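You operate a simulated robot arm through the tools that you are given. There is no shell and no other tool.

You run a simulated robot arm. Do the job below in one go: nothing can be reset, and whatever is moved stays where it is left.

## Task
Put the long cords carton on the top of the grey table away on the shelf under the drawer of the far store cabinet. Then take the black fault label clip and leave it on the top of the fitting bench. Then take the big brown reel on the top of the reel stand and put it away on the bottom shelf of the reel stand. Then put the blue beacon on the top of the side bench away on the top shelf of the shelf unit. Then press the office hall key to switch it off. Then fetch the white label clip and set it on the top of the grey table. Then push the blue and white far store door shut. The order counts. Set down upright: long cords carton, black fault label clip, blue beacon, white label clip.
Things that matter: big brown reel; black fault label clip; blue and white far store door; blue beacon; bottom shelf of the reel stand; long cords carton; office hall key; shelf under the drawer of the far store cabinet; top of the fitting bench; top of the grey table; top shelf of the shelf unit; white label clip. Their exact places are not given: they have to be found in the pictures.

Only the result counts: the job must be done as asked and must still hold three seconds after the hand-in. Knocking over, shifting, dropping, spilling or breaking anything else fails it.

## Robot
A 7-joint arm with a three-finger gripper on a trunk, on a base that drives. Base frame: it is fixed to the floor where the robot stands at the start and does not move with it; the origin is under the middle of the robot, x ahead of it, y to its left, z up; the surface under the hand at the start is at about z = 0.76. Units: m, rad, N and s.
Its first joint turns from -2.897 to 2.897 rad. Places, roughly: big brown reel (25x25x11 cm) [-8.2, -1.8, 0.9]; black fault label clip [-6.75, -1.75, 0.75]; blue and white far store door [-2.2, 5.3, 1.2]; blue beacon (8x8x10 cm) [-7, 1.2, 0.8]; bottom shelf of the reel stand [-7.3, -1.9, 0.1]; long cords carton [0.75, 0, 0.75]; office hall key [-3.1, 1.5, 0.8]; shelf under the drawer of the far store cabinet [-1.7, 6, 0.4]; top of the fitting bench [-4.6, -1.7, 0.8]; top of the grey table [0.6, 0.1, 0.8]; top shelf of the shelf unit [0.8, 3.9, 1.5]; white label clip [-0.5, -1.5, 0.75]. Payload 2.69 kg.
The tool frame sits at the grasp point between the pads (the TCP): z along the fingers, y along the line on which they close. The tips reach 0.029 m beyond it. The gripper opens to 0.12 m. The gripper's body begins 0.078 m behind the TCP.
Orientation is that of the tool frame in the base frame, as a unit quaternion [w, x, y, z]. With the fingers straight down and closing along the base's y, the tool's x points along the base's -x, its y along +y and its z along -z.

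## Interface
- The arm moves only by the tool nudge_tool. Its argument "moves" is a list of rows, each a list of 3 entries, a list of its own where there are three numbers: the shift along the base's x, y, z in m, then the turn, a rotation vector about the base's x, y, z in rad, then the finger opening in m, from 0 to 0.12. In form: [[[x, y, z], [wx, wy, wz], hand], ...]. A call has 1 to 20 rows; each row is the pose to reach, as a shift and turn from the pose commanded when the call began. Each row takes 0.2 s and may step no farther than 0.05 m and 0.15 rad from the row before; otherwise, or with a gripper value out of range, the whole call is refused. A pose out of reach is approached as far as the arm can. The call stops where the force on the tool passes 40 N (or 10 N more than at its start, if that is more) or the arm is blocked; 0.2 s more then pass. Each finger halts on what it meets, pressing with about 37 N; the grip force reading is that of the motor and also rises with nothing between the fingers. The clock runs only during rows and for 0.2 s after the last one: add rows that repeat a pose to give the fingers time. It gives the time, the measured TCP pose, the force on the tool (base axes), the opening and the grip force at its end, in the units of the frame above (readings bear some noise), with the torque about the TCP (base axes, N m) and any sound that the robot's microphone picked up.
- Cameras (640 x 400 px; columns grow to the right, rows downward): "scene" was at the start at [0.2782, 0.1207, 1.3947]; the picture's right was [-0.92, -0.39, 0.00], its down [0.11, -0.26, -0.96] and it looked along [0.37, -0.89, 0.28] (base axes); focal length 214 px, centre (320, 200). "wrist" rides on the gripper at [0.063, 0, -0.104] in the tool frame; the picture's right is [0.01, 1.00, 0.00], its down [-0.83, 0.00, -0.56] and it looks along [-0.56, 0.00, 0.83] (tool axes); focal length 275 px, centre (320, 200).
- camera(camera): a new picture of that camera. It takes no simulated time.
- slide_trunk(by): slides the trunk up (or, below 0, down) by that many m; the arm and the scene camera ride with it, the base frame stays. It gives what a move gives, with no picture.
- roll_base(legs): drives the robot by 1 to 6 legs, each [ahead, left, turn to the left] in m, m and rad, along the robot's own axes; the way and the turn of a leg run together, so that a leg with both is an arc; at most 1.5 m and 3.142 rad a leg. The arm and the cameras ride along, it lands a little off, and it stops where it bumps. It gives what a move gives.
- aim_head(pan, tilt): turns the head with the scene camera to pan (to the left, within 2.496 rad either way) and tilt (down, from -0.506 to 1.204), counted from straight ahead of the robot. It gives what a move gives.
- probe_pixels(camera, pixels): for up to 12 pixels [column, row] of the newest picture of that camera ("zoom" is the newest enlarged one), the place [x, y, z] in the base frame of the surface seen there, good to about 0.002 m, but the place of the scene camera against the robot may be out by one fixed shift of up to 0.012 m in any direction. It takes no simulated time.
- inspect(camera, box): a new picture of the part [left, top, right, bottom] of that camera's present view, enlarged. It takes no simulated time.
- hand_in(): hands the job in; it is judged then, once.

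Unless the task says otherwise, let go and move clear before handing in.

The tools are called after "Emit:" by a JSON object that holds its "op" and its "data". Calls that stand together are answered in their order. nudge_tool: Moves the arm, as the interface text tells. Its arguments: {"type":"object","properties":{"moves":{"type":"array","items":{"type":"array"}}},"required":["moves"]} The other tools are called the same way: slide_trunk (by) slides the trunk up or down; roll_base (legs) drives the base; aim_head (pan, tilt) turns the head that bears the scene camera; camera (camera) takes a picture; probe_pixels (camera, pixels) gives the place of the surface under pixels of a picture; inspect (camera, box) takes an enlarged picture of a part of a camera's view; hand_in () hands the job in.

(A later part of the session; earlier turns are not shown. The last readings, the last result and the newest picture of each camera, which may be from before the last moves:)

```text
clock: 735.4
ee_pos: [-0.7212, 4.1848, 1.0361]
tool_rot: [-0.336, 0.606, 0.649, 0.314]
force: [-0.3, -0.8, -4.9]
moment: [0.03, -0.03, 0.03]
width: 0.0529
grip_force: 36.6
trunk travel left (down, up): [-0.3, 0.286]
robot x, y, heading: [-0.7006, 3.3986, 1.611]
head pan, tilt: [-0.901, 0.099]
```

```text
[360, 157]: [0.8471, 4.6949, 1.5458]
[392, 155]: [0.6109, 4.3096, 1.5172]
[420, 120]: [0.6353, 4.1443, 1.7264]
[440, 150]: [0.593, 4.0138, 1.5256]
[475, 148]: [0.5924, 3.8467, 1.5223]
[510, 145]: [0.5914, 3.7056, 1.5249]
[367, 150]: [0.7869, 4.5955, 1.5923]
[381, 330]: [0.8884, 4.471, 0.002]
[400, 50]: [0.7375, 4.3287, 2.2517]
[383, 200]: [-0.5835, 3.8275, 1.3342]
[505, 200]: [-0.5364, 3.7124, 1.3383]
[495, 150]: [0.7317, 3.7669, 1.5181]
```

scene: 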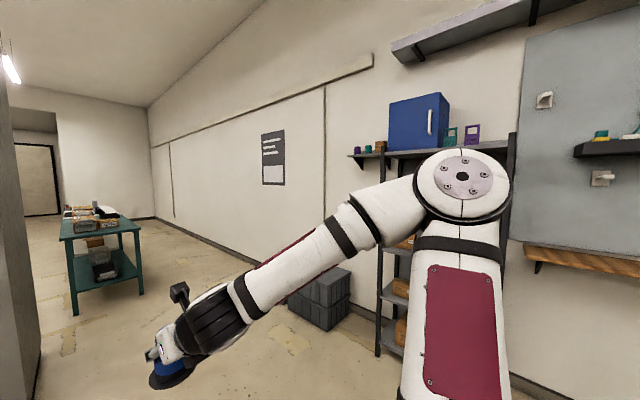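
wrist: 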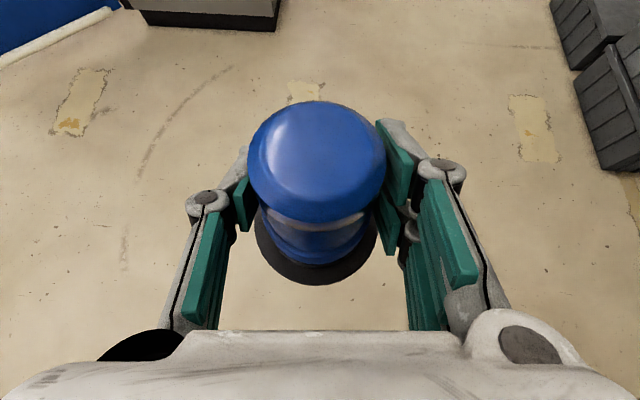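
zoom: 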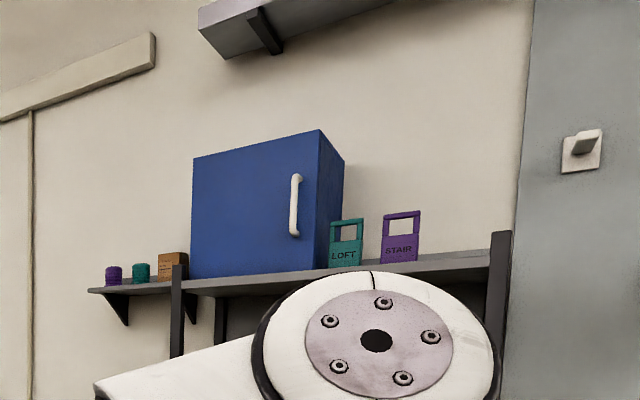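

Top shelf surface is at z≈1.52, front edge x=0.59, y 3.70–4.3. I'll turn to face it, raise the trunk, and view its top.

Emit:
{"op": "roll_base", "data": {"legs": [[0.4, 0, 0.0], [0, 0, -1.611]]}}

Emit:
{"op": "slide_trunk", "data": {"by": 0.286}}

Emit:
{"op": "aim_head", "data": {"pan": 0.0, "tilt": 0.2}}

Emit:
{"op": "camera", "data": {"camera": "scene"}}

Emit:
{"op": "camera", "data": {"camera": "wrist"}}

```text
clock: 741.7
ee_pos: [0.0703, 3.7992, 1.0365]
tool_rot: [-0.01, 0.888, 0.018, 0.459]
force: [0.0, 1.0, -4.7]
moment: [-0.04, 0.01, -0.03]
width: 0.0528
grip_force: 37.6
trunk travel left (down, up): [-0.3, 0.286]
robot x, y, heading: [-0.7129, 3.7968, 0.008]
head pan, tilt: [-0.901, 0.099]
```

```text
clock: 744.6
ee_pos: [0.0705, 3.7981, 1.3208]
tool_rot: [-0.008, 0.889, 0.017, 0.458]
force: [-0.4, 0.1, -3.4]
moment: [-0.02, 0.04, -0.01]
width: 0.0527
grip_force: 36.5
trunk travel left (down, up): [-0.586, 0.0]
robot x, y, heading: [-0.7127, 3.7992, 0.012]
head pan, tilt: [-0.901, 0.099]
```

```text
clock: 745.8
ee_pos: [0.0704, 3.7981, 1.3217]
tool_rot: [-0.009, 0.888, 0.017, 0.459]
force: [0.3, 0.4, -3.7]
moment: [0.01, -0.01, 0.01]
width: 0.0529
grip_force: 37.3
trunk travel left (down, up): [-0.586, 0.0]
robot x, y, heading: [-0.7144, 3.8005, 0.013]
head pan, tilt: [0.0, 0.201]
```

```text
taken
```

scene: 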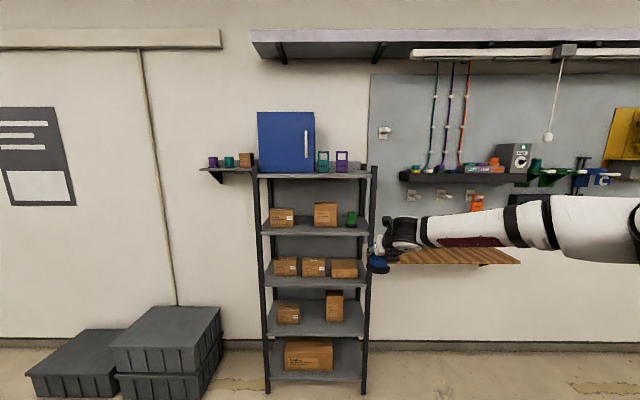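

```text
taken
```

wrist: 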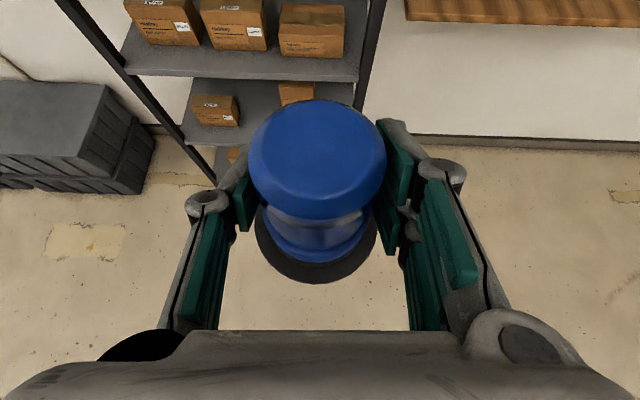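

I'll zoom on the top shelf.

Emit:
{"op": "inspect", "data": {"camera": "scene", "box": [250, 100, 390, 200]}}

Emit:
{"op": "probe_pixels", "data": {"camera": "scene", "pixels": [[322, 168], [342, 168], [355, 165], [350, 172], [318, 173], [368, 172], [365, 164], [375, 172], [313, 165], [334, 172]]}}

```text
4.00 times, centred on (320, 150) of scene
```

zoom: 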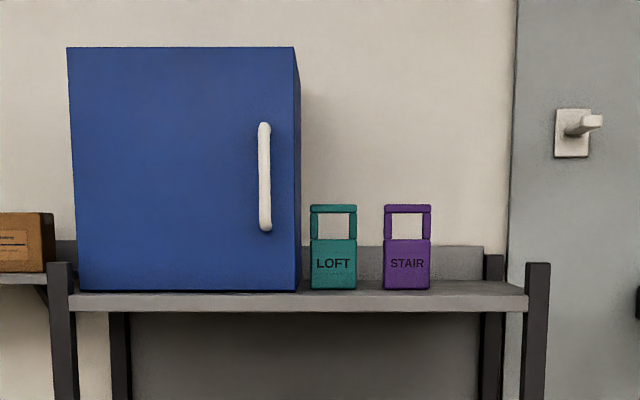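

```text
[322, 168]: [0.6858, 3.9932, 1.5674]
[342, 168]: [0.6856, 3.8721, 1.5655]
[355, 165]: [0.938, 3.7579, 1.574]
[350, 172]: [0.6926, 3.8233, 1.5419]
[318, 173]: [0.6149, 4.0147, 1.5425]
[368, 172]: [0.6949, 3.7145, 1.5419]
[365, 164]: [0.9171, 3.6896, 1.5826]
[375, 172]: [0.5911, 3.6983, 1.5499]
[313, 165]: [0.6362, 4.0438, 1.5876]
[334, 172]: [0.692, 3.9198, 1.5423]
```

Free spot right of the STAIR tag: y 3.68–3.83, surface z≈1.54. I'll raise the beacon, then drive ahead.

Emit:
{"op": "nudge_tool", "data": {"moves": [[[0, 0, 0.045], [0, 0, 0], 0.0], [[0, 0, 0.09], [0, 0, 0], 0.0], [[0, 0, 0.135], [0, 0, 0], 0.0], [[0, 0, 0.18], [0, 0, 0], 0.0], [[0, 0, 0.225], [0, 0, 0], 0.0], [[0, 0, 0.27], [0, 0, 0], 0.0], [[0, 0, 0.315], [0, 0, 0], 0.0], [[0, 0, 0.345], [0, 0, 0], 0.0]]}}

Emit:
{"op": "roll_base", "data": {"legs": [[0.5, -0.05, -0.01]]}}

Emit:
{"op": "camera", "data": {"camera": "scene"}}

Emit:
{"op": "camera", "data": {"camera": "wrist"}}

```text
clock: 747.6
ee_pos: [0.0699, 3.7968, 1.6674]
tool_rot: [-0.009, 0.889, 0.017, 0.458]
force: [0.0, -0.7, -3.5]
moment: [-0.03, 0.01, 0.04]
width: 0.0531
grip_force: 36.9
trunk travel left (down, up): [-0.586, 0.0]
robot x, y, heading: [-0.7139, 3.8029, 0.008]
head pan, tilt: [0.0, 0.201]
```

```text
clock: 750.5
ee_pos: [0.5643, 3.7494, 1.6665]
tool_rot: [-0.007, 0.888, 0.015, 0.459]
force: [0.5, 0.0, -4.0]
moment: [-0.03, 0.05, 0.0]
width: 0.0529
grip_force: 36.9
trunk travel left (down, up): [-0.586, 0.0]
robot x, y, heading: [-0.2206, 3.7548, 0.006]
head pan, tilt: [0.0, 0.201]
```

```text
taken
```

scene: 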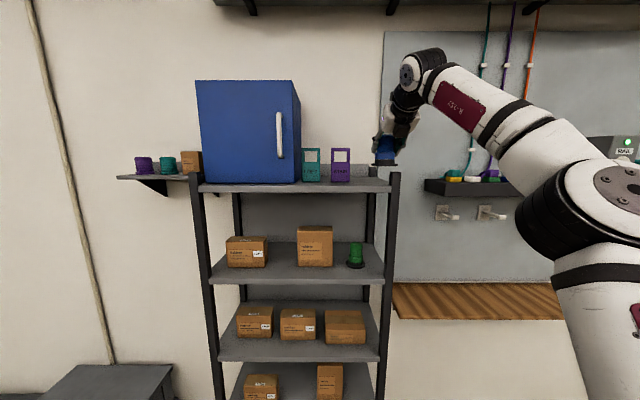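

```text
taken
```

wrist: 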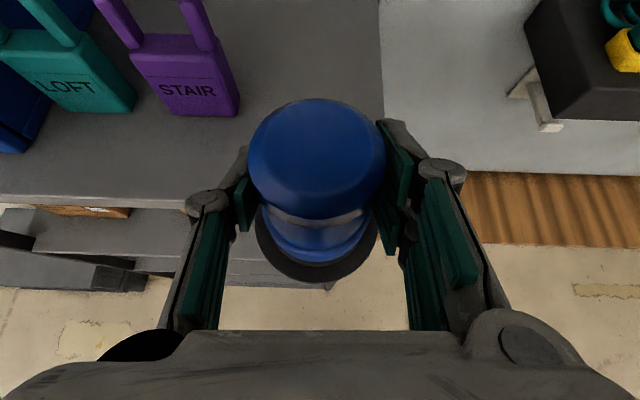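

I'll use the wrist camera to probe the tag and the shelf's right edge.

Emit:
{"op": "probe_pixels", "data": {"camera": "wrist", "pixels": [[236, 105], [230, 60], [300, 60], [375, 60], [380, 20], [375, 100], [250, 30], [200, 160], [130, 60], [395, 60], [150, 200], [165, 115]]}}

```text
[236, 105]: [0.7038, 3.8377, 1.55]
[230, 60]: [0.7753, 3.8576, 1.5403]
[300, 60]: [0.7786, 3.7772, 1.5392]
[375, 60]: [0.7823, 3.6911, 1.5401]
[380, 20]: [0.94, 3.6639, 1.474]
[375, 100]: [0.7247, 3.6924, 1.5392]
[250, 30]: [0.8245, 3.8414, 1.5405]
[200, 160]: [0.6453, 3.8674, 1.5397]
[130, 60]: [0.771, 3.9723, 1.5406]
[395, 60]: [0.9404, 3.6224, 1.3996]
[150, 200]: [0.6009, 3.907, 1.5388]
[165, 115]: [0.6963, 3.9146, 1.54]
```

Surface z=1.540, tag edge y=3.836, shelf edge y=3.685. Target (0.695, 3.75). I'll move in and descend near contact.

Emit:
{"op": "nudge_tool", "data": {"moves": [[[0.044, 0.0, 0], [0, 0, 0], 0.0], [[0.088, 0.0, 0], [0, 0, 0], 0.0], [[0.131, 0.001, 0], [0, 0, 0], 0.0], [[0.131, 0.001, -0.03], [0, 0, 0], 0.0], [[0.131, 0.001, -0.055], [0, 0, 0], 0.0], [[0.131, 0.001, -0.06], [0, 0, 0], 0.0]]}}

Emit:
{"op": "camera", "data": {"camera": "wrist"}}

Emit:
{"op": "inspect", "data": {"camera": "scene", "box": [290, 90, 450, 200]}}

```text
clock: 751.5
ee_pos: [0.6402, 3.7311, 1.6293]
tool_rot: [-0.009, 0.883, 0.017, 0.469]
force: [5.3, 2.5, 10.8]
moment: [-0.19, -0.09, 0.09]
width: 0.0577
grip_force: 37.4
out of reach, approached as far as the arm can: row 1, 2, 3, 4, 5
trunk travel left (down, up): [-0.586, 0.0]
robot x, y, heading: [-0.2195, 3.7536, 0.006]
head pan, tilt: [0.0, 0.201]
stopped in row 5: the force on the tool passed its limit at 57 N (the readings are from after the stop); the commanded pose is now the measured one
```

```text
taken
```

wrist: 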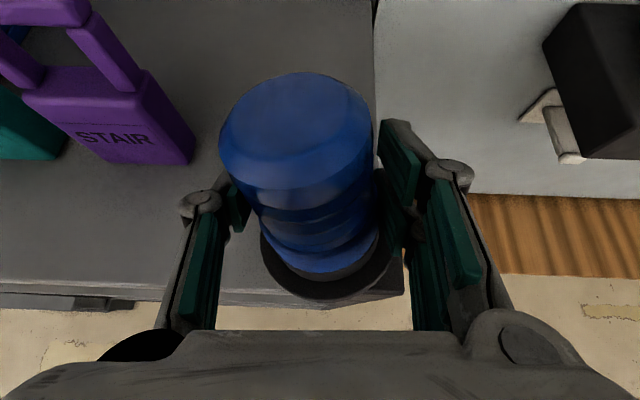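

```text
3.64 times, centred on (370, 145) of scene
```

zoom: 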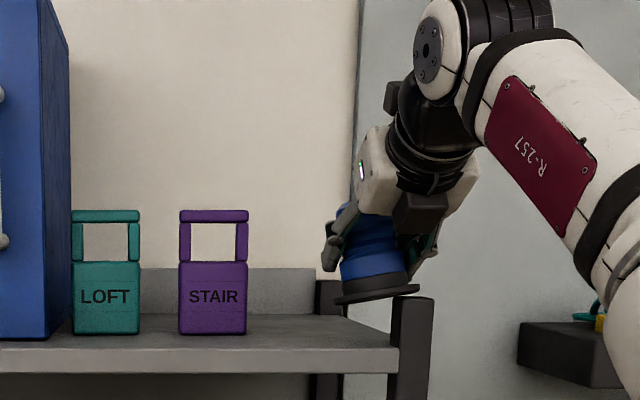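

The arm ran out of reach and drifted right, so the beacon's base touched the post and tipped in the grip. I'll raise it straight up and clear.

Emit:
{"op": "nudge_tool", "data": {"moves": [[[0, 0.0, 0.02], [0, 0, 0], 0.0], [[-0.01, 0.005, 0.04], [0, 0, 0], 0.0], [[-0.03, 0.012, 0.05], [0, 0, 0], 0.0], [[-0.06, 0.018, 0.05], [0, 0, 0], 0.0]]}}

Emit:
{"op": "camera", "data": {"camera": "wrist"}}

Emit:
{"op": "inspect", "data": {"camera": "scene", "box": [290, 70, 450, 200]}}

```text
clock: 752.5
ee_pos: [0.579, 3.7478, 1.6779]
tool_rot: [-0.009, 0.885, 0.017, 0.466]
force: [0.8, 0.8, -5.4]
moment: [-0.04, -0.04, 0.02]
width: 0.0518
grip_force: 37.0
out of reach, approached as far as the arm can: row 1, 2, 3
trunk travel left (down, up): [-0.586, 0.0]
robot x, y, heading: [-0.2205, 3.7551, 0.004]
head pan, tilt: [0.0, 0.201]
```

```text
taken
```

wrist: 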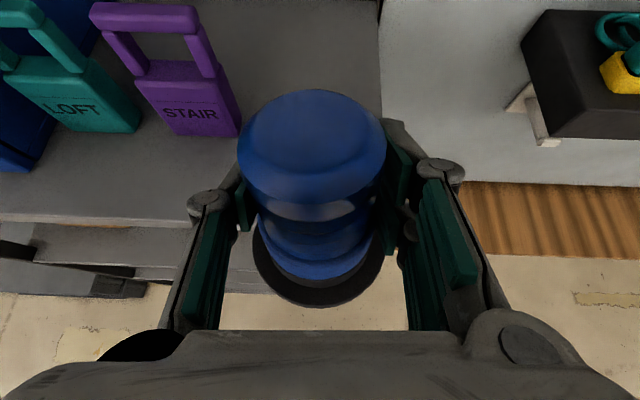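

```text
3.08 times, centred on (370, 135) of scene
```

zoom: 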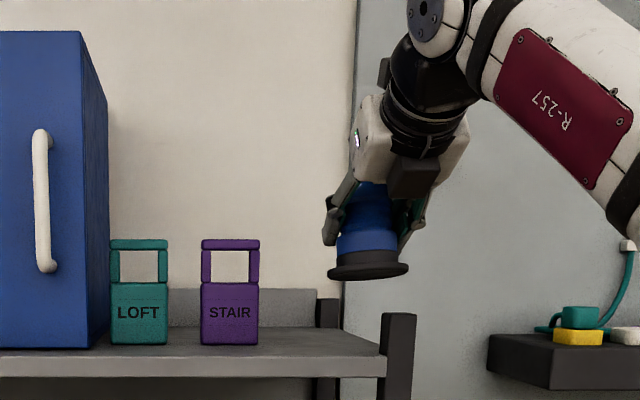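

The beacon is clear of the post, slightly tipped in the grip. I'll probe its base rim to measure the tilt.

Emit:
{"op": "probe_pixels", "data": {"camera": "wrist", "pixels": [[258, 270], [379, 268], [318, 303], [275, 293], [362, 293], [300, 110], [260, 140], [370, 140], [310, 95], [318, 190]]}}

Emit:
{"op": "inspect", "data": {"camera": "wrist", "box": [220, 70, 420, 320]}}

```text
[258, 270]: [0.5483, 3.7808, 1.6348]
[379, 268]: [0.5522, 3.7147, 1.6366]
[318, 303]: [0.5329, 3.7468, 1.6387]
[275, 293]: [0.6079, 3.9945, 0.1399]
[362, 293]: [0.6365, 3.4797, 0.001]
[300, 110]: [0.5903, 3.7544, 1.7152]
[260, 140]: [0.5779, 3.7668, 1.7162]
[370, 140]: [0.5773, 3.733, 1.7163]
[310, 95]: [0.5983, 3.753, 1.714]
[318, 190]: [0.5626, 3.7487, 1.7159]
```

```text
1.60 times, centred on (320, 195) of wrist
```

zoom: 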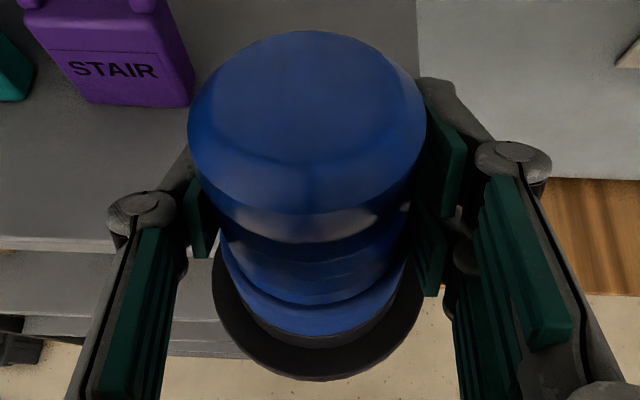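

The beacon is level within a few degrees, axis at (0.573, 3.748), bottom at z≈1.616. I'll drive ahead 0.12 m keeping this arm pose, then lower with the trunk.

Emit:
{"op": "roll_base", "data": {"legs": [[0.12, 0.004, -0.004]]}}

Emit:
{"op": "camera", "data": {"camera": "wrist"}}

Emit:
{"op": "inspect", "data": {"camera": "scene", "box": [290, 70, 450, 200]}}

```text
clock: 753.8
ee_pos: [0.7002, 3.7478, 1.6774]
tool_rot: [-0.008, 0.884, 0.016, 0.467]
force: [-0.6, 1.4, -4.5]
moment: [-0.03, -0.06, -0.01]
width: 0.0518
grip_force: 36.8
trunk travel left (down, up): [-0.586, 0.0]
robot x, y, heading: [-0.1017, 3.7621, 0.0]
head pan, tilt: [0.0, 0.201]
```

```text
taken
```

wrist: 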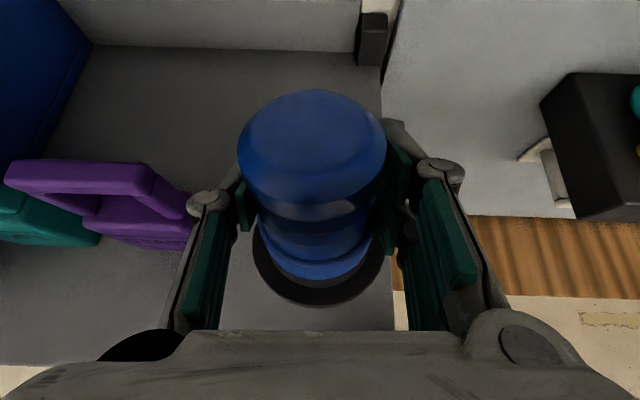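

```text
3.08 times, centred on (370, 135) of scene
```

zoom: 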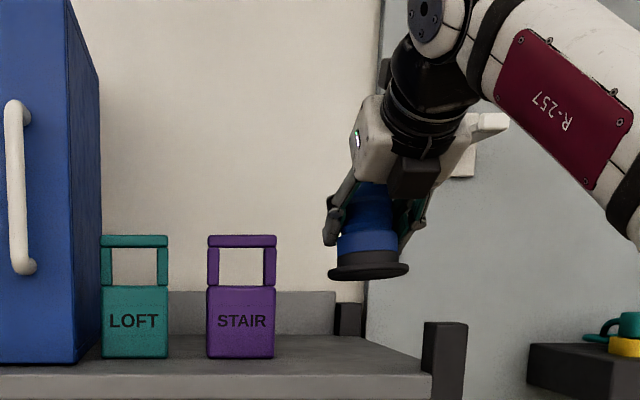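

Aligned. I'll lower with the trunk by 6.5 cm, then finer.

Emit:
{"op": "slide_trunk", "data": {"by": -0.065}}

Emit:
{"op": "camera", "data": {"camera": "wrist"}}

Emit:
{"op": "probe_pixels", "data": {"camera": "wrist", "pixels": [[318, 303], [258, 270], [379, 268], [320, 318], [240, 310]]}}

Emit:
{"op": "inspect", "data": {"camera": "scene", "box": [290, 50, 450, 180]}}

```text
clock: 754.8
ee_pos: [0.7, 3.7503, 1.6127]
tool_rot: [-0.008, 0.885, 0.016, 0.466]
force: [0.0, -1.2, -4.6]
moment: [-0.01, -0.01, -0.02]
width: 0.0517
grip_force: 37.1
trunk travel left (down, up): [-0.521, 0.065]
robot x, y, heading: [-0.0982, 3.7597, 0.004]
head pan, tilt: [0.0, 0.201]
```

```text
taken
```

wrist: 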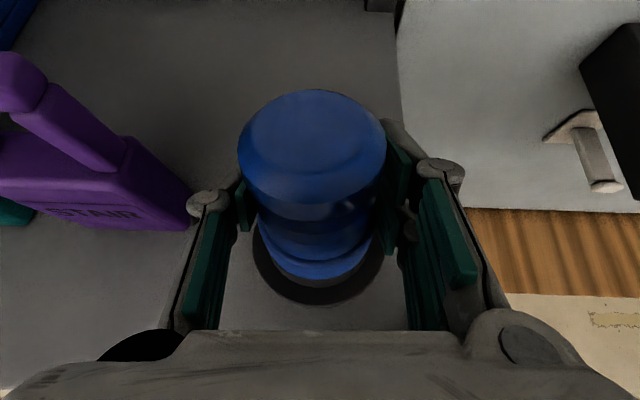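

```text
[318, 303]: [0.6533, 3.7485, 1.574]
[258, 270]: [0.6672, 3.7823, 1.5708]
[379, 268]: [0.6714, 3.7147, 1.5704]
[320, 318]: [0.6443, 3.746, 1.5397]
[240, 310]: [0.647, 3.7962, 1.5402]
```

```text
3.08 times, centred on (370, 115) of scene
```

zoom: 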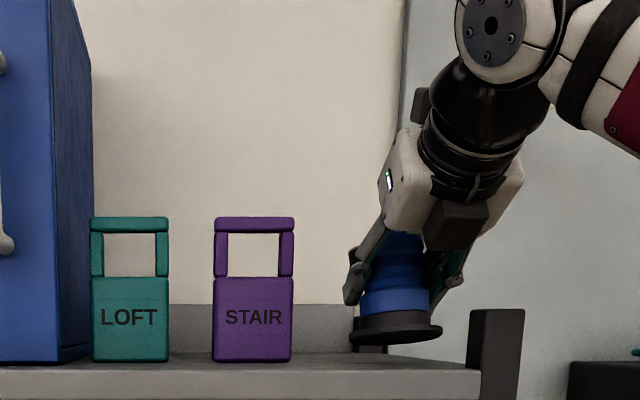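

The base is 1–2 cm above the shelf. I'll lower in small steps watching the force.

Emit:
{"op": "slide_trunk", "data": {"by": -0.008}}

Emit:
{"op": "slide_trunk", "data": {"by": -0.004}}

```text
clock: 755.4
ee_pos: [0.6989, 3.7492, 1.6058]
tool_rot: [-0.008, 0.885, 0.015, 0.466]
force: [-0.8, 0.7, -4.5]
moment: [-0.01, -0.02, -0.03]
width: 0.052
grip_force: 36.7
trunk travel left (down, up): [-0.513, 0.073]
robot x, y, heading: [-0.0995, 3.7586, 0.003]
head pan, tilt: [0.0, 0.201]
```

```text
clock: 755.9
ee_pos: [0.699, 3.7495, 1.5998]
tool_rot: [-0.007, 0.884, 0.015, 0.466]
force: [0.2, -0.3, -4.1]
moment: [-0.01, -0.07, -0.02]
width: 0.0519
grip_force: 36.7
trunk travel left (down, up): [-0.509, 0.077]
robot x, y, heading: [-0.0969, 3.7566, 0.002]
head pan, tilt: [0.0, 0.201]
```

Emit:
{"op": "slide_trunk", "data": {"by": -0.004}}

Emit:
{"op": "inspect", "data": {"camera": "scene", "box": [330, 90, 430, 170]}}

```text
clock: 756.5
ee_pos: [0.6988, 3.7488, 1.5981]
tool_rot: [-0.007, 0.883, 0.014, 0.47]
force: [6.9, -0.1, 14.0]
moment: [-0.03, -0.91, -0.02]
width: 0.0519
grip_force: 37.1
trunk travel left (down, up): [-0.505, 0.081]
robot x, y, heading: [-0.1, 3.7577, 0.003]
head pan, tilt: [0.0, 0.201]
```

```text
5.00 times, centred on (380, 130) of scene
```

zoom: 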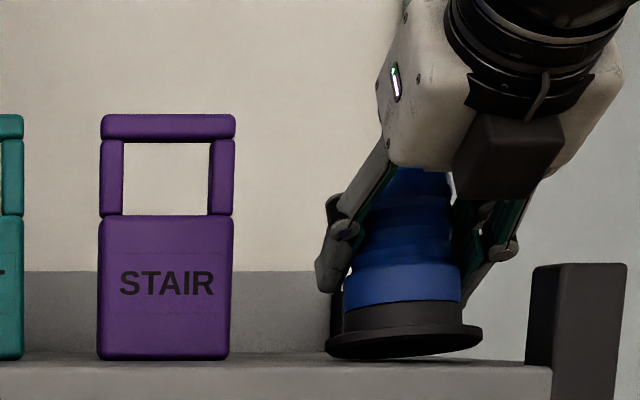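

The far side of the base touched first, so the beacon leans forward slightly. I'll rise 4 mm and pitch the tool by -0.1 rad to level it.

Emit:
{"op": "nudge_tool", "data": {"moves": [[[0, 0, 0.005], [0, 0, 0], 0.0], [[0, 0, 0.006], [0, -0.05, 0], 0.0], [[0, 0, 0.006], [0, -0.1, 0], 0.0], [[0, 0, 0.006], [0, -0.1, 0], 0.0]]}}

Emit:
{"op": "camera", "data": {"camera": "wrist"}}

Emit:
{"op": "inspect", "data": {"camera": "scene", "box": [330, 90, 430, 170]}}

```text
clock: 757.5
ee_pos: [0.7003, 3.7495, 1.6012]
tool_rot: [-0.007, 0.861, 0.015, 0.509]
force: [0.3, -0.1, -4.7]
moment: [0.01, 0.0, 0.0]
width: 0.0519
grip_force: 36.8
trunk travel left (down, up): [-0.505, 0.081]
robot x, y, heading: [-0.0974, 3.7604, 0.003]
head pan, tilt: [0.0, 0.201]
```

```text
taken
```

wrist: 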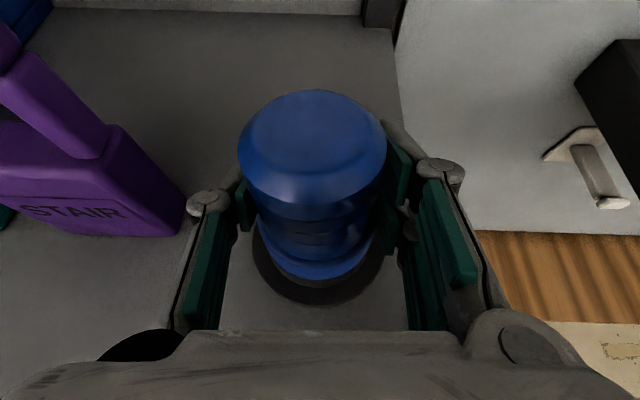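

```text
5.00 times, centred on (380, 130) of scene
```

zoom: 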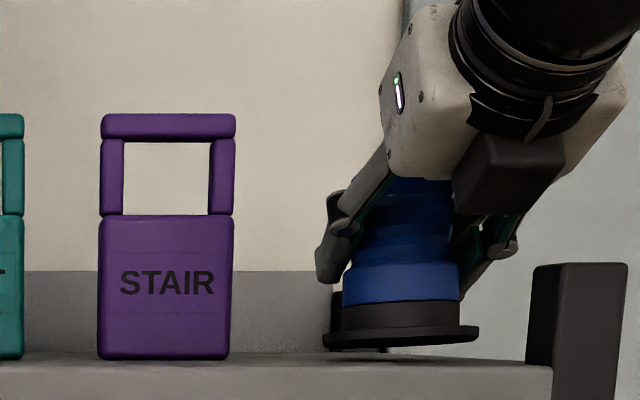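

Emit:
{"op": "probe_pixels", "data": {"camera": "wrist", "pixels": [[318, 303], [258, 270], [379, 268], [265, 285], [372, 283], [310, 92], [310, 180], [262, 130]]}}

Emit:
{"op": "slide_trunk", "data": {"by": -0.006}}

```text
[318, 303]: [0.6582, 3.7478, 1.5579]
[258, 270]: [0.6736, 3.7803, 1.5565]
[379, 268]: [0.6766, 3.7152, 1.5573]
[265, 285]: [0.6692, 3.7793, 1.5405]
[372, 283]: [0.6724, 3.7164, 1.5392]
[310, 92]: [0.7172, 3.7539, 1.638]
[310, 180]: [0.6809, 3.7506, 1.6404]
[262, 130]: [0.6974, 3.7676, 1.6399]
```

```text
clock: 758.0
ee_pos: [0.7008, 3.7491, 1.5962]
tool_rot: [-0.007, 0.86, 0.016, 0.51]
force: [0.2, 0.1, -4.3]
moment: [-0.03, -0.04, 0.03]
width: 0.0523
grip_force: 37.2
trunk travel left (down, up): [-0.499, 0.087]
robot x, y, heading: [-0.0956, 3.7588, -0.003]
head pan, tilt: [0.0, 0.201]
```

Emit:
{"op": "slide_trunk", "data": {"by": -0.003}}

Emit:
{"op": "slide_trunk", "data": {"by": -0.003}}

```text
clock: 758.5
ee_pos: [0.7002, 3.7493, 1.5956]
tool_rot: [-0.007, 0.858, 0.015, 0.513]
force: [8.1, 0.2, 16.3]
moment: [0.36, -1.08, -0.12]
width: 0.0519
grip_force: 37.1
trunk travel left (down, up): [-0.496, 0.09]
robot x, y, heading: [-0.0992, 3.7591, -0.0]
head pan, tilt: [0.0, 0.201]
```

```text
clock: 759.0
ee_pos: [0.699, 3.7497, 1.5943]
tool_rot: [-0.007, 0.858, 0.014, 0.514]
force: [3.5, -3.6, 35.4]
moment: [0.67, -1.25, -0.1]
width: 0.0519
grip_force: 37.5
trunk travel left (down, up): [-0.493, 0.093]
robot x, y, heading: [-0.0995, 3.7595, 0.001]
head pan, tilt: [0.0, 0.201]
```

Contact at the far-left rim. I'll ease up and pitch another -0.05 rad, then look before releasing.

Emit:
{"op": "nudge_tool", "data": {"moves": [[[0, 0, 0.004], [0, 0, 0], 0.0], [[0, 0, 0.004], [0.015, -0.05, 0], 0.0], [[0, 0, 0.003], [0.015, -0.05, 0], 0.0]]}}

Emit:
{"op": "inspect", "data": {"camera": "scene", "box": [330, 90, 430, 170]}}

```text
clock: 759.9
ee_pos: [0.6986, 3.7488, 1.5926]
tool_rot: [-0.012, 0.847, 0.011, 0.531]
force: [-2.4, -5.2, 12.6]
moment: [-0.24, 0.78, 0.21]
width: 0.0515
grip_force: 36.9
trunk travel left (down, up): [-0.493, 0.093]
robot x, y, heading: [-0.0994, 3.7564, 0.002]
head pan, tilt: [0.0, 0.201]
```

```text
5.00 times, centred on (380, 130) of scene
```

zoom: 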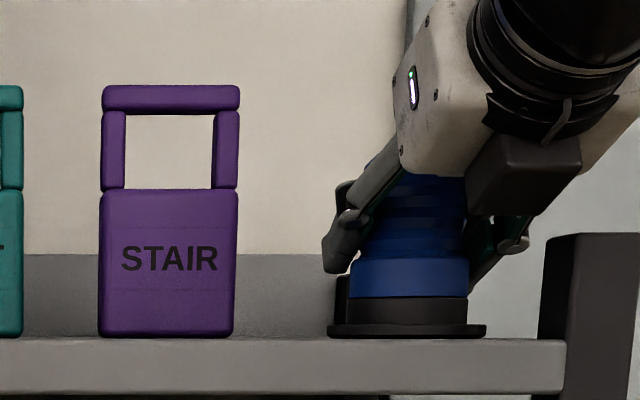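

The base sits flat now. I'll open the fingers and back out along the tool axis.

Emit:
{"op": "nudge_tool", "data": {"moves": [[[0, 0, 0.001], [0, 0, 0], 0.06], [[0, 0, 0.001], [0, 0, 0], 0.07], [[0, 0, 0.001], [0, 0, 0], 0.076], [[0, 0, 0.001], [0, 0, 0], 0.076], [[-0.027, 0, 0.013], [0, 0, 0], 0.076], [[-0.06, 0, 0.028], [0, 0, 0], 0.076], [[-0.1, 0, 0.045], [0, 0, 0], 0.076]]}}

Emit:
{"op": "camera", "data": {"camera": "wrist"}}

Emit:
{"op": "inspect", "data": {"camera": "scene", "box": [310, 70, 430, 170]}}

```text
clock: 761.5
ee_pos: [0.6005, 3.7496, 1.6368]
tool_rot: [-0.013, 0.847, 0.013, 0.531]
force: [0.4, -0.3, -0.4]
moment: [0.02, 0.01, -0.05]
width: 0.0758
grip_force: 0.0
trunk travel left (down, up): [-0.493, 0.093]
robot x, y, heading: [-0.0988, 3.7614, 0.001]
head pan, tilt: [0.0, 0.201]
```

```text
taken
```

wrist: 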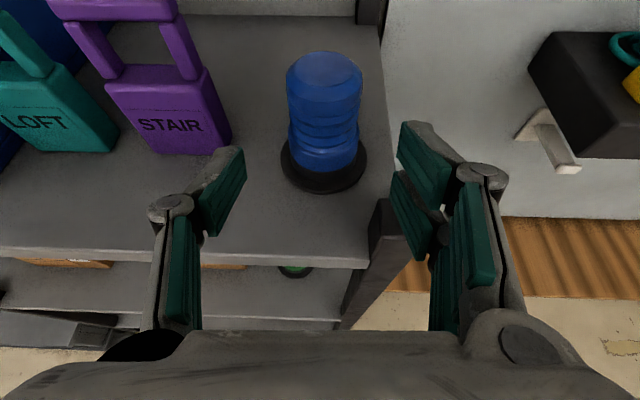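

```text
4.00 times, centred on (370, 120) of scene
```

zoom: 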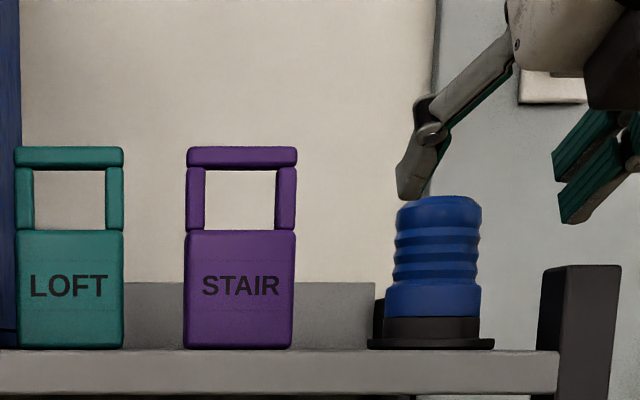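

The beacon stands upright on the top shelf. Next the office hall key: I'll back off, lower the trunk to its normal height, and drive round to the console desk's south end.

Emit:
{"op": "roll_base", "data": {"legs": [[-0.5, 0, 0]]}}

Emit:
{"op": "slide_trunk", "data": {"by": -0.193}}

Emit:
{"op": "nudge_tool", "data": {"moves": [[[0, 0, -0.045], [0, 0.1, 0], 0.05], [[0, 0, -0.09], [0, 0.2, 0], 0.03], [[0, 0, -0.135], [0, 0.33, 0], 0.02], [[0, 0, -0.18], [0, 0.46, 0], 0.01], [[0, 0, -0.225], [0, 0.59, 0], 0.0], [[0, 0, -0.27], [0, 0.72, 0], 0.0], [[0, 0, -0.315], [0, 0.85, 0], 0.0], [[-0.02, 0, -0.35], [0, 0.98, 0], 0.0], [[-0.05, 0, -0.38], [0, 1.1, 0], 0.0], [[-0.09, 0, -0.4], [0, 1.12, 0], 0.0], [[-0.13, 0, -0.4], [0, 1.12, 0], 0.0]]}}

```text
clock: 764.4
ee_pos: [0.1009, 3.75, 1.6384]
tool_rot: [-0.015, 0.847, 0.014, 0.53]
force: [-0.6, -0.1, 0.1]
moment: [-0.02, 0.01, 0.04]
width: 0.0759
grip_force: 0.0
trunk travel left (down, up): [-0.493, 0.093]
robot x, y, heading: [-0.603, 3.7566, 0.008]
head pan, tilt: [0.0, 0.201]
```

```text
clock: 766.5
ee_pos: [0.0996, 3.7506, 1.4453]
tool_rot: [-0.014, 0.847, 0.014, 0.531]
force: [0.4, -0.4, 0.2]
moment: [0.01, 0.01, -0.01]
width: 0.076
grip_force: 0.0
trunk travel left (down, up): [-0.3, 0.286]
robot x, y, heading: [-0.5991, 3.7537, 0.008]
head pan, tilt: [0.0, 0.201]
```

```text
clock: 768.9
ee_pos: [-0.0307, 3.7503, 1.0446]
tool_rot: [-0.019, 1.0, 0.004, 0.0]
force: [-0.9, 0.0, -0.7]
moment: [-0.04, 0.0, -0.02]
width: 0.0
grip_force: 28.5
trunk travel left (down, up): [-0.3, 0.286]
robot x, y, heading: [-0.5955, 3.7549, 0.011]
head pan, tilt: [0.0, 0.201]
```

Emit:
{"op": "roll_base", "data": {"legs": [[0, 0.0, -1.582], [1.5, 0, 0], [1.5, 0, 0], [1.1, 0, 0], [0, 0, -1.571], [1.5, 0, 0]]}}

Emit:
{"op": "aim_head", "data": {"pan": -0.8, "tilt": 0.4}}

Emit:
{"op": "camera", "data": {"camera": "scene"}}

```text
clock: 803.6
ee_pos: [-2.7601, -0.3138, 1.043]
tool_rot: [0.0, 0.006, 1.0, -0.02]
force: [-0.3, -0.7, 0.2]
moment: [-0.02, -0.02, 0.02]
width: 0.0001
grip_force: 28.4
trunk travel left (down, up): [-0.3, 0.286]
robot x, y, heading: [-2.1949, -0.3325, 3.127]
head pan, tilt: [0.0, 0.201]
```

```text
clock: 804.8
ee_pos: [-2.76, -0.3133, 1.0442]
tool_rot: [-0.001, 0.006, 1.0, -0.019]
force: [0.2, 0.1, -0.3]
moment: [0.02, 0.0, -0.02]
width: 0.0
grip_force: 28.1
trunk travel left (down, up): [-0.3, 0.286]
robot x, y, heading: [-2.1911, -0.3321, 3.128]
head pan, tilt: [-0.799, 0.4]
```

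```text
taken
```

scene: 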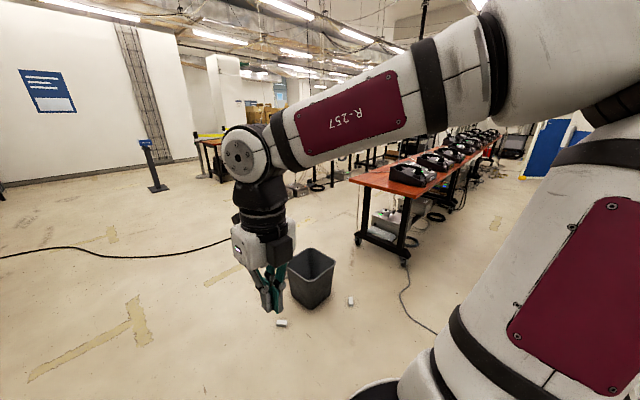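

The console desk is ahead-right at (400,180). I'll probe the desk corner and the first console, then zoom.

Emit:
{"op": "probe_pixels", "data": {"camera": "scene", "pixels": [[352, 180], [410, 200], [404, 262], [410, 172], [437, 158], [360, 240], [350, 300], [312, 300], [281, 322], [550, 140], [525, 178]]}}

Emit:
{"op": "inspect", "data": {"camera": "scene", "box": [340, 120, 520, 230]}}

```text
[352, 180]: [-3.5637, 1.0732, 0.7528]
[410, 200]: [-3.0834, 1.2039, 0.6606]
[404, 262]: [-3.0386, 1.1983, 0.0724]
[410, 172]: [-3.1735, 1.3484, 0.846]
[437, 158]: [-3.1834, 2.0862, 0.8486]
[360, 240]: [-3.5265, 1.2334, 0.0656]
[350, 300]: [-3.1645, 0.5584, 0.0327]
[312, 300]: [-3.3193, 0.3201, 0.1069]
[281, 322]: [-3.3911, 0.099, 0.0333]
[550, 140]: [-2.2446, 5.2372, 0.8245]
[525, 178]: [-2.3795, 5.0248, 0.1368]
```

```text
3.56 times, centred on (430, 175) of scene
```

zoom: 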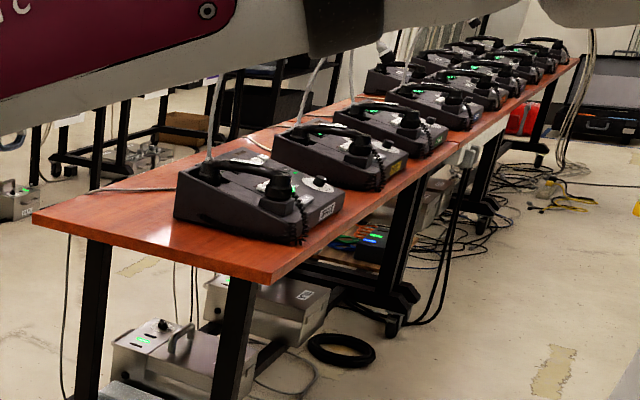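

The first consoles are at y≈1.35–2.1 along x≈-3.15. I'll strafe up beside the desk, keeping clear of the near cabinet.

Emit:
{"op": "roll_base", "data": {"legs": [[0.17, 0, 0.014], [0, -1.0, 0], [0, -0.6, 0]]}}

Emit:
{"op": "aim_head", "data": {"pan": 0.2, "tilt": 0.6}}

Emit:
{"op": "camera", "data": {"camera": "scene"}}

Emit:
{"op": "camera", "data": {"camera": "wrist"}}

```text
clock: 814.0
ee_pos: [-2.9257, 1.2783, 1.0451]
tool_rot: [-0.001, 0.002, 1.0, -0.019]
force: [-0.4, 0.2, 0.9]
moment: [0.03, -0.02, 0.01]
width: 0.0
grip_force: 28.7
trunk travel left (down, up): [-0.3, 0.286]
robot x, y, heading: [-2.3572, 1.2661, 3.144]
head pan, tilt: [-0.799, 0.4]
```

```text
clock: 815.2
ee_pos: [-2.9258, 1.2769, 1.044]
tool_rot: [-0.001, 0.002, 1.0, -0.019]
force: [-0.2, 0.7, -0.3]
moment: [-0.01, 0.01, 0.01]
width: 0.0
grip_force: 28.7
trunk travel left (down, up): [-0.3, 0.286]
robot x, y, heading: [-2.3576, 1.2637, 3.136]
head pan, tilt: [0.201, 0.6]
```

```text
taken
```

scene: 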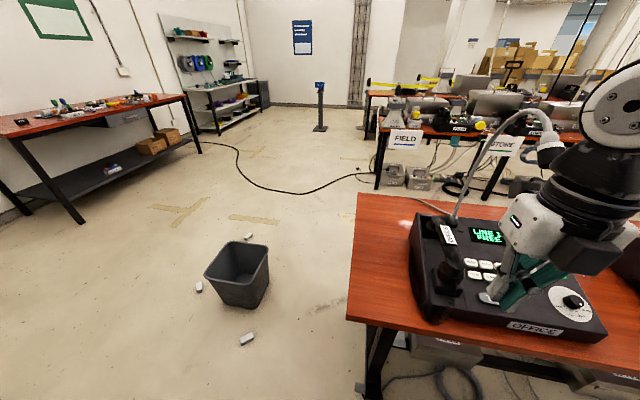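

```text
taken
```

wrist: 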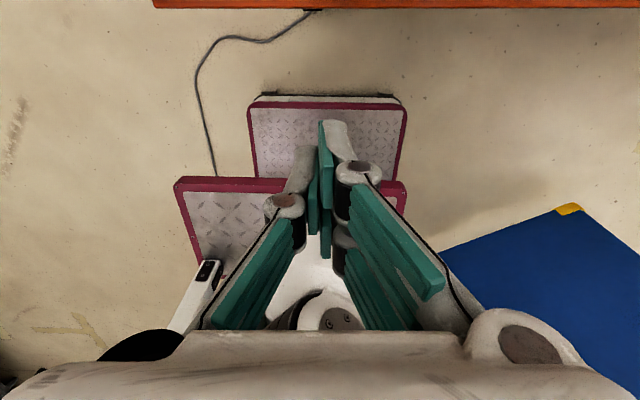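

The nearest console is "OFFICE" with keys around (485,270). I'll zoom in.

Emit:
{"op": "inspect", "data": {"camera": "scene", "box": [400, 200, 620, 350]}}

Emit:
{"op": "nudge_tool", "data": {"moves": [[[0, 0.03, 0.03], [0, 0, 0], 0.0], [[0.0, 0.06, 0.06], [0, 0, 0], 0.0], [[0.0, 0.09, 0.09], [0, 0, 0], 0.0], [[0.0, 0.12, 0.12], [0, 0, 0], 0.0], [[0.0, 0.15, 0.15], [0, 0, 0], 0.0], [[0.0, 0.18, 0.18], [0, 0, 0], 0.0]]}}

Emit:
{"op": "inspect", "data": {"camera": "scene", "box": [400, 200, 620, 350]}}

```text
2.67 times, centred on (510, 275) of scene
```

zoom: 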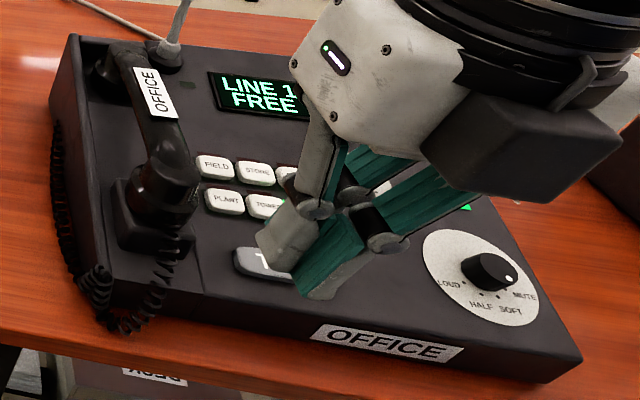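

```text
clock: 816.6
ee_pos: [-2.9257, 1.4563, 1.2247]
tool_rot: [0.0, 0.001, 1.0, -0.019]
force: [0.1, -0.2, 0.5]
moment: [0.0, -0.03, 0.0]
width: 0.0001
grip_force: 28.4
trunk travel left (down, up): [-0.3, 0.286]
robot x, y, heading: [-2.3584, 1.2679, 3.134]
head pan, tilt: [0.201, 0.6]
```

```text
2.67 times, centred on (510, 275) of scene
```

zoom: 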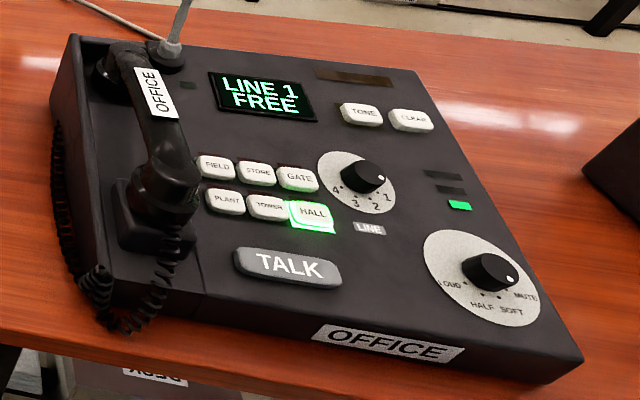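

The HALL key is lit green at zoom (312,213). I'll probe it and its neighbours.

Emit:
{"op": "probe_pixels", "data": {"camera": "zoom", "pixels": [[312, 213], [302, 212], [325, 214], [312, 205], [310, 228], [268, 207], [298, 178], [290, 265], [250, 230], [380, 240], [360, 180]]}}

```text
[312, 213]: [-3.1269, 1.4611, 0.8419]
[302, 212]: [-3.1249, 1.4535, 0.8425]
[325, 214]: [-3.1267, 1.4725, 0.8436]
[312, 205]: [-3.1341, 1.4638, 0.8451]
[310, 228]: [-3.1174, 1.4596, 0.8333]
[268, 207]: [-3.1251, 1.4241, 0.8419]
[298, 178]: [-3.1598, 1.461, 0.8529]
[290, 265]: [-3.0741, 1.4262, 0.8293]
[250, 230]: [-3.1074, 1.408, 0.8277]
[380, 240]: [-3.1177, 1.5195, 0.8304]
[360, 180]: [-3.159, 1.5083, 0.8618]
```

I want the wrist camera to see the key, so I'll first check where the gooseneck microphone is, to keep clear.

Emit:
{"op": "camera", "data": {"camera": "scene"}}

Emit:
{"op": "probe_pixels", "data": {"camera": "scene", "pixels": [[548, 150], [520, 112], [490, 150], [456, 205], [535, 115], [555, 160]]}}

```text
taken
```

scene: 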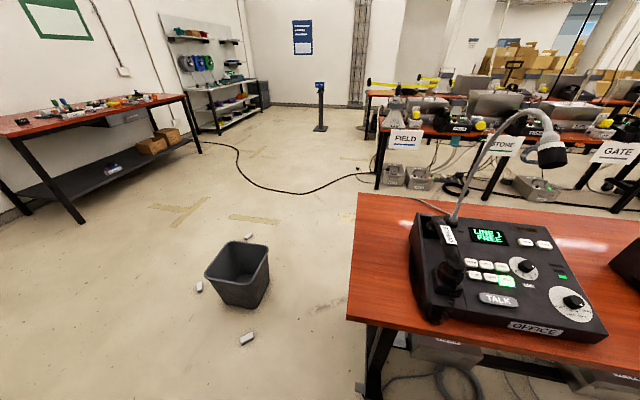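

```text
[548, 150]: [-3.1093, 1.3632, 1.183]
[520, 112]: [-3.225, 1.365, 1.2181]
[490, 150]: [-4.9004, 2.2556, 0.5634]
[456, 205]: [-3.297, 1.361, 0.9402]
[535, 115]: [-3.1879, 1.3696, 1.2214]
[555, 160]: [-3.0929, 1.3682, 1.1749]
```

The microphone arcs in the plane y≈1.365, 10 cm south of the key. I'll turn the tool so its narrow side faces the mic and the camera is on the north side, then look.

Emit:
{"op": "nudge_tool", "data": {"moves": [[[0, 0.005, 0], [0, 0, -0.143], 0.0], [[0, 0.01, 0], [0, 0, -0.286], 0.0], [[0, 0.015, 0], [0, 0, -0.428], 0.0], [[0, 0.02, 0], [0, 0, -0.571], 0.0], [[0, 0.025, 0], [0, 0, -0.714], 0.0], [[0, 0.03, 0], [0, 0, -0.857], 0.0], [[0, 0.035, 0], [0, 0, -1.0], 0.0], [[0, 0.04, 0], [0, 0, -1.142], 0.0], [[0, 0.045, 0], [0, 0, -1.285], 0.0], [[0, 0.05, 0], [0, 0, -1.428], 0.0], [[0, 0.055, 0], [0, 0, -1.571], 0.0]]}}

Emit:
{"op": "nudge_tool", "data": {"moves": [[[-0.04, 0, 0], [0, 0, 0], 0.0], [[-0.08, 0, 0], [0, 0, 0], 0.0], [[-0.12, 0, -0.02], [0, 0, 0], 0.0], [[-0.16, 0, -0.04], [0, 0, 0], 0.0], [[-0.19, 0, -0.07], [0, 0, 0], 0.0], [[-0.2, 0, -0.1], [0, 0, 0], 0.0]]}}

Emit:
{"op": "camera", "data": {"camera": "wrist"}}

Emit:
{"op": "camera", "data": {"camera": "scene"}}

```text
clock: 819.0
ee_pos: [-2.9263, 1.5118, 1.2233]
tool_rot: [-0.015, 0.71, 0.704, -0.014]
force: [-0.5, -0.6, 0.0]
moment: [0.02, 0.03, 0.04]
width: 0.0
grip_force: 28.8
trunk travel left (down, up): [-0.3, 0.286]
robot x, y, heading: [-2.3524, 1.2652, 3.134]
head pan, tilt: [0.201, 0.6]
```

```text
clock: 820.4
ee_pos: [-3.126, 1.5125, 1.1229]
tool_rot: [-0.014, 0.709, 0.705, -0.013]
force: [-0.1, 0.1, -0.1]
moment: [0.04, 0.05, -0.02]
width: 0.0
grip_force: 28.8
trunk travel left (down, up): [-0.3, 0.286]
robot x, y, heading: [-2.3577, 1.2657, 3.134]
head pan, tilt: [0.201, 0.6]
```

```text
taken
```

wrist: 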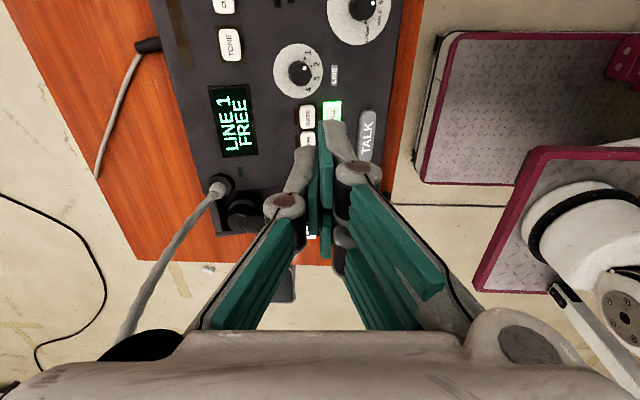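

```text
taken
```

scene: 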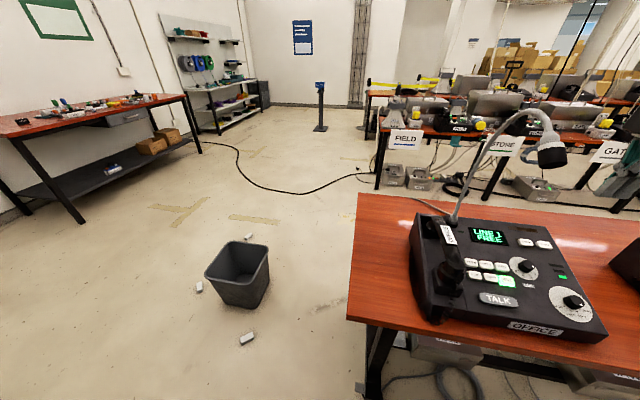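

HALL is the green key at (333,112) in the wrist view. I'll probe it.

Emit:
{"op": "inspect", "data": {"camera": "wrist", "box": [270, 70, 390, 160]}}

Emit:
{"op": "probe_pixels", "data": {"camera": "zoom", "pixels": [[333, 215], [310, 170], [375, 170], [340, 240], [340, 180], [200, 240], [440, 120], [500, 330]]}}

```text
4.44 times, centred on (330, 115) of wrist
```

zoom: 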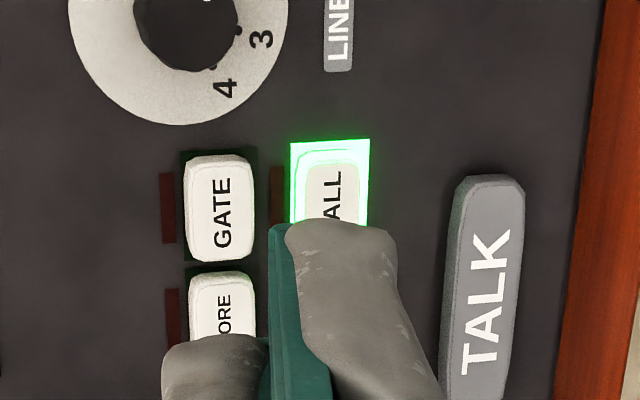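

```text
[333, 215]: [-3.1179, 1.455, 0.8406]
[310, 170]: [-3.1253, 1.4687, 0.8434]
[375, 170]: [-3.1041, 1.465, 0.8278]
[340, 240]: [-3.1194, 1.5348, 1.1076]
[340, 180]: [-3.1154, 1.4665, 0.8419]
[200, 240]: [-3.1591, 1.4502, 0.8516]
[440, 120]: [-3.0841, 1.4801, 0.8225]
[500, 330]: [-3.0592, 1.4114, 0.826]
```

HALL key centre in the wrist frame is about (-3.1175, 1.459, 0.8415). I'll descend above it with closed fingertips.

Emit:
{"op": "nudge_tool", "data": {"moves": [[[0.004, -0.027, -0.02], [0, 0, 0], 0.0], [[0.0085, -0.0535, -0.05], [0, 0, 0], 0.0], [[0.0085, -0.0535, -0.1], [0, 0, 0], 0.0], [[0.0085, -0.0535, -0.15], [0, 0, 0], 0.0], [[0.0085, -0.0535, -0.2], [0, 0, 0], 0.0], [[0.0085, -0.0535, -0.238], [0, 0, 0], 0.0]]}}

Emit:
{"op": "camera", "data": {"camera": "wrist"}}

Emit:
{"op": "inspect", "data": {"camera": "scene", "box": [420, 200, 580, 330]}}

```text
clock: 821.8
ee_pos: [-3.1186, 1.4591, 0.8862]
tool_rot: [-0.015, 0.708, 0.706, -0.013]
force: [0.8, 0.7, 0.1]
moment: [-0.02, 0.02, -0.02]
width: 0.0001
grip_force: 28.1
trunk travel left (down, up): [-0.3, 0.286]
robot x, y, heading: [-2.3569, 1.2661, 3.139]
head pan, tilt: [0.201, 0.6]
```

```text
taken
```

wrist: 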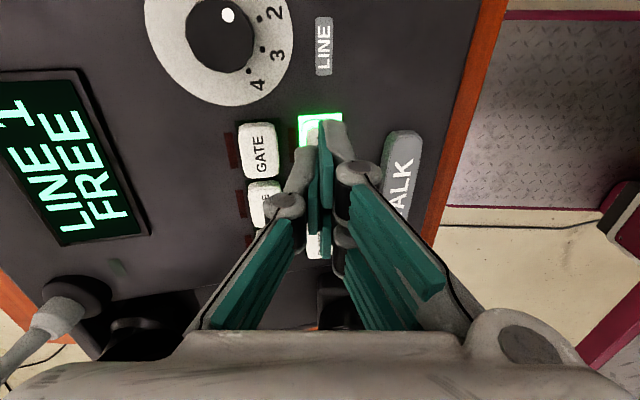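

```text
3.08 times, centred on (500, 265) of scene
```

zoom: 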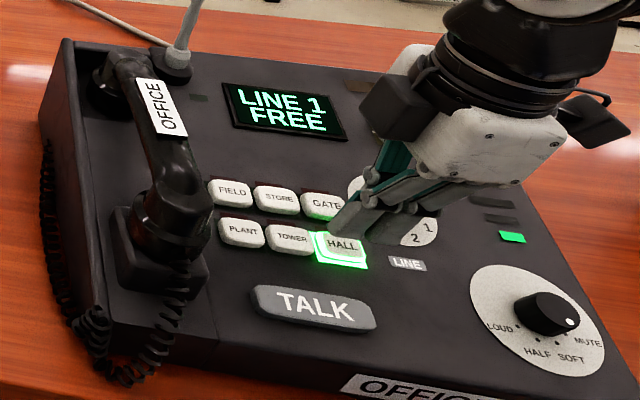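

The fingertips hover over HALL. I'll press down gently in small steps.

Emit:
{"op": "nudge_tool", "data": {"moves": [[[0, 0, -0.008], [0, 0, 0], 0.0], [[0, 0, -0.013], [0, 0, 0], 0.0], [[0, 0, -0.016], [0, 0, 0], 0.0]]}}

Emit:
{"op": "inspect", "data": {"camera": "scene", "box": [420, 200, 580, 330]}}

```text
clock: 822.6
ee_pos: [-3.1169, 1.4596, 0.8691]
tool_rot: [-0.014, 0.709, 0.705, -0.013]
force: [-0.1, 0.0, 0.2]
moment: [-0.01, 0.0, -0.03]
width: 0.0002
grip_force: 28.3
trunk travel left (down, up): [-0.3, 0.286]
robot x, y, heading: [-2.3553, 1.2638, 3.139]
head pan, tilt: [0.201, 0.6]
```

```text
3.08 times, centred on (500, 265) of scene
```

zoom: 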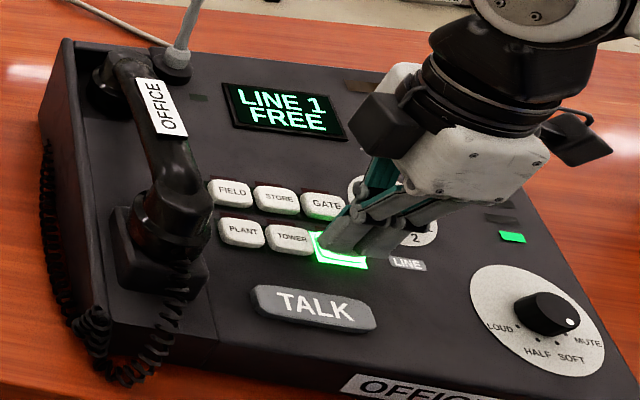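

Emit:
{"op": "nudge_tool", "data": {"moves": [[[0, 0, -0.002], [0, 0, 0], 0.0], [[0, 0, -0.003], [0, 0, 0], 0.0]]}}

Emit:
{"op": "inspect", "data": {"camera": "scene", "box": [420, 200, 580, 330]}}

```text
clock: 823.2
ee_pos: [-3.1176, 1.4578, 0.8679]
tool_rot: [-0.014, 0.709, 0.705, -0.013]
force: [0.4, 1.2, -0.1]
moment: [0.01, -0.02, 0.01]
width: 0.0004
grip_force: 28.6
trunk travel left (down, up): [-0.3, 0.286]
robot x, y, heading: [-2.3554, 1.2624, 3.14]
head pan, tilt: [0.201, 0.6]
```

```text
3.08 times, centred on (500, 265) of scene
```

zoom: 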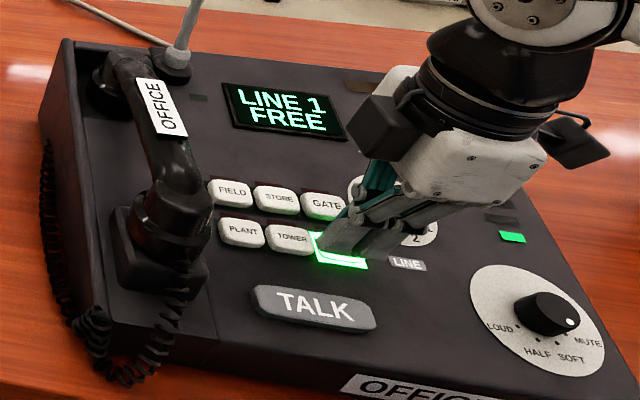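

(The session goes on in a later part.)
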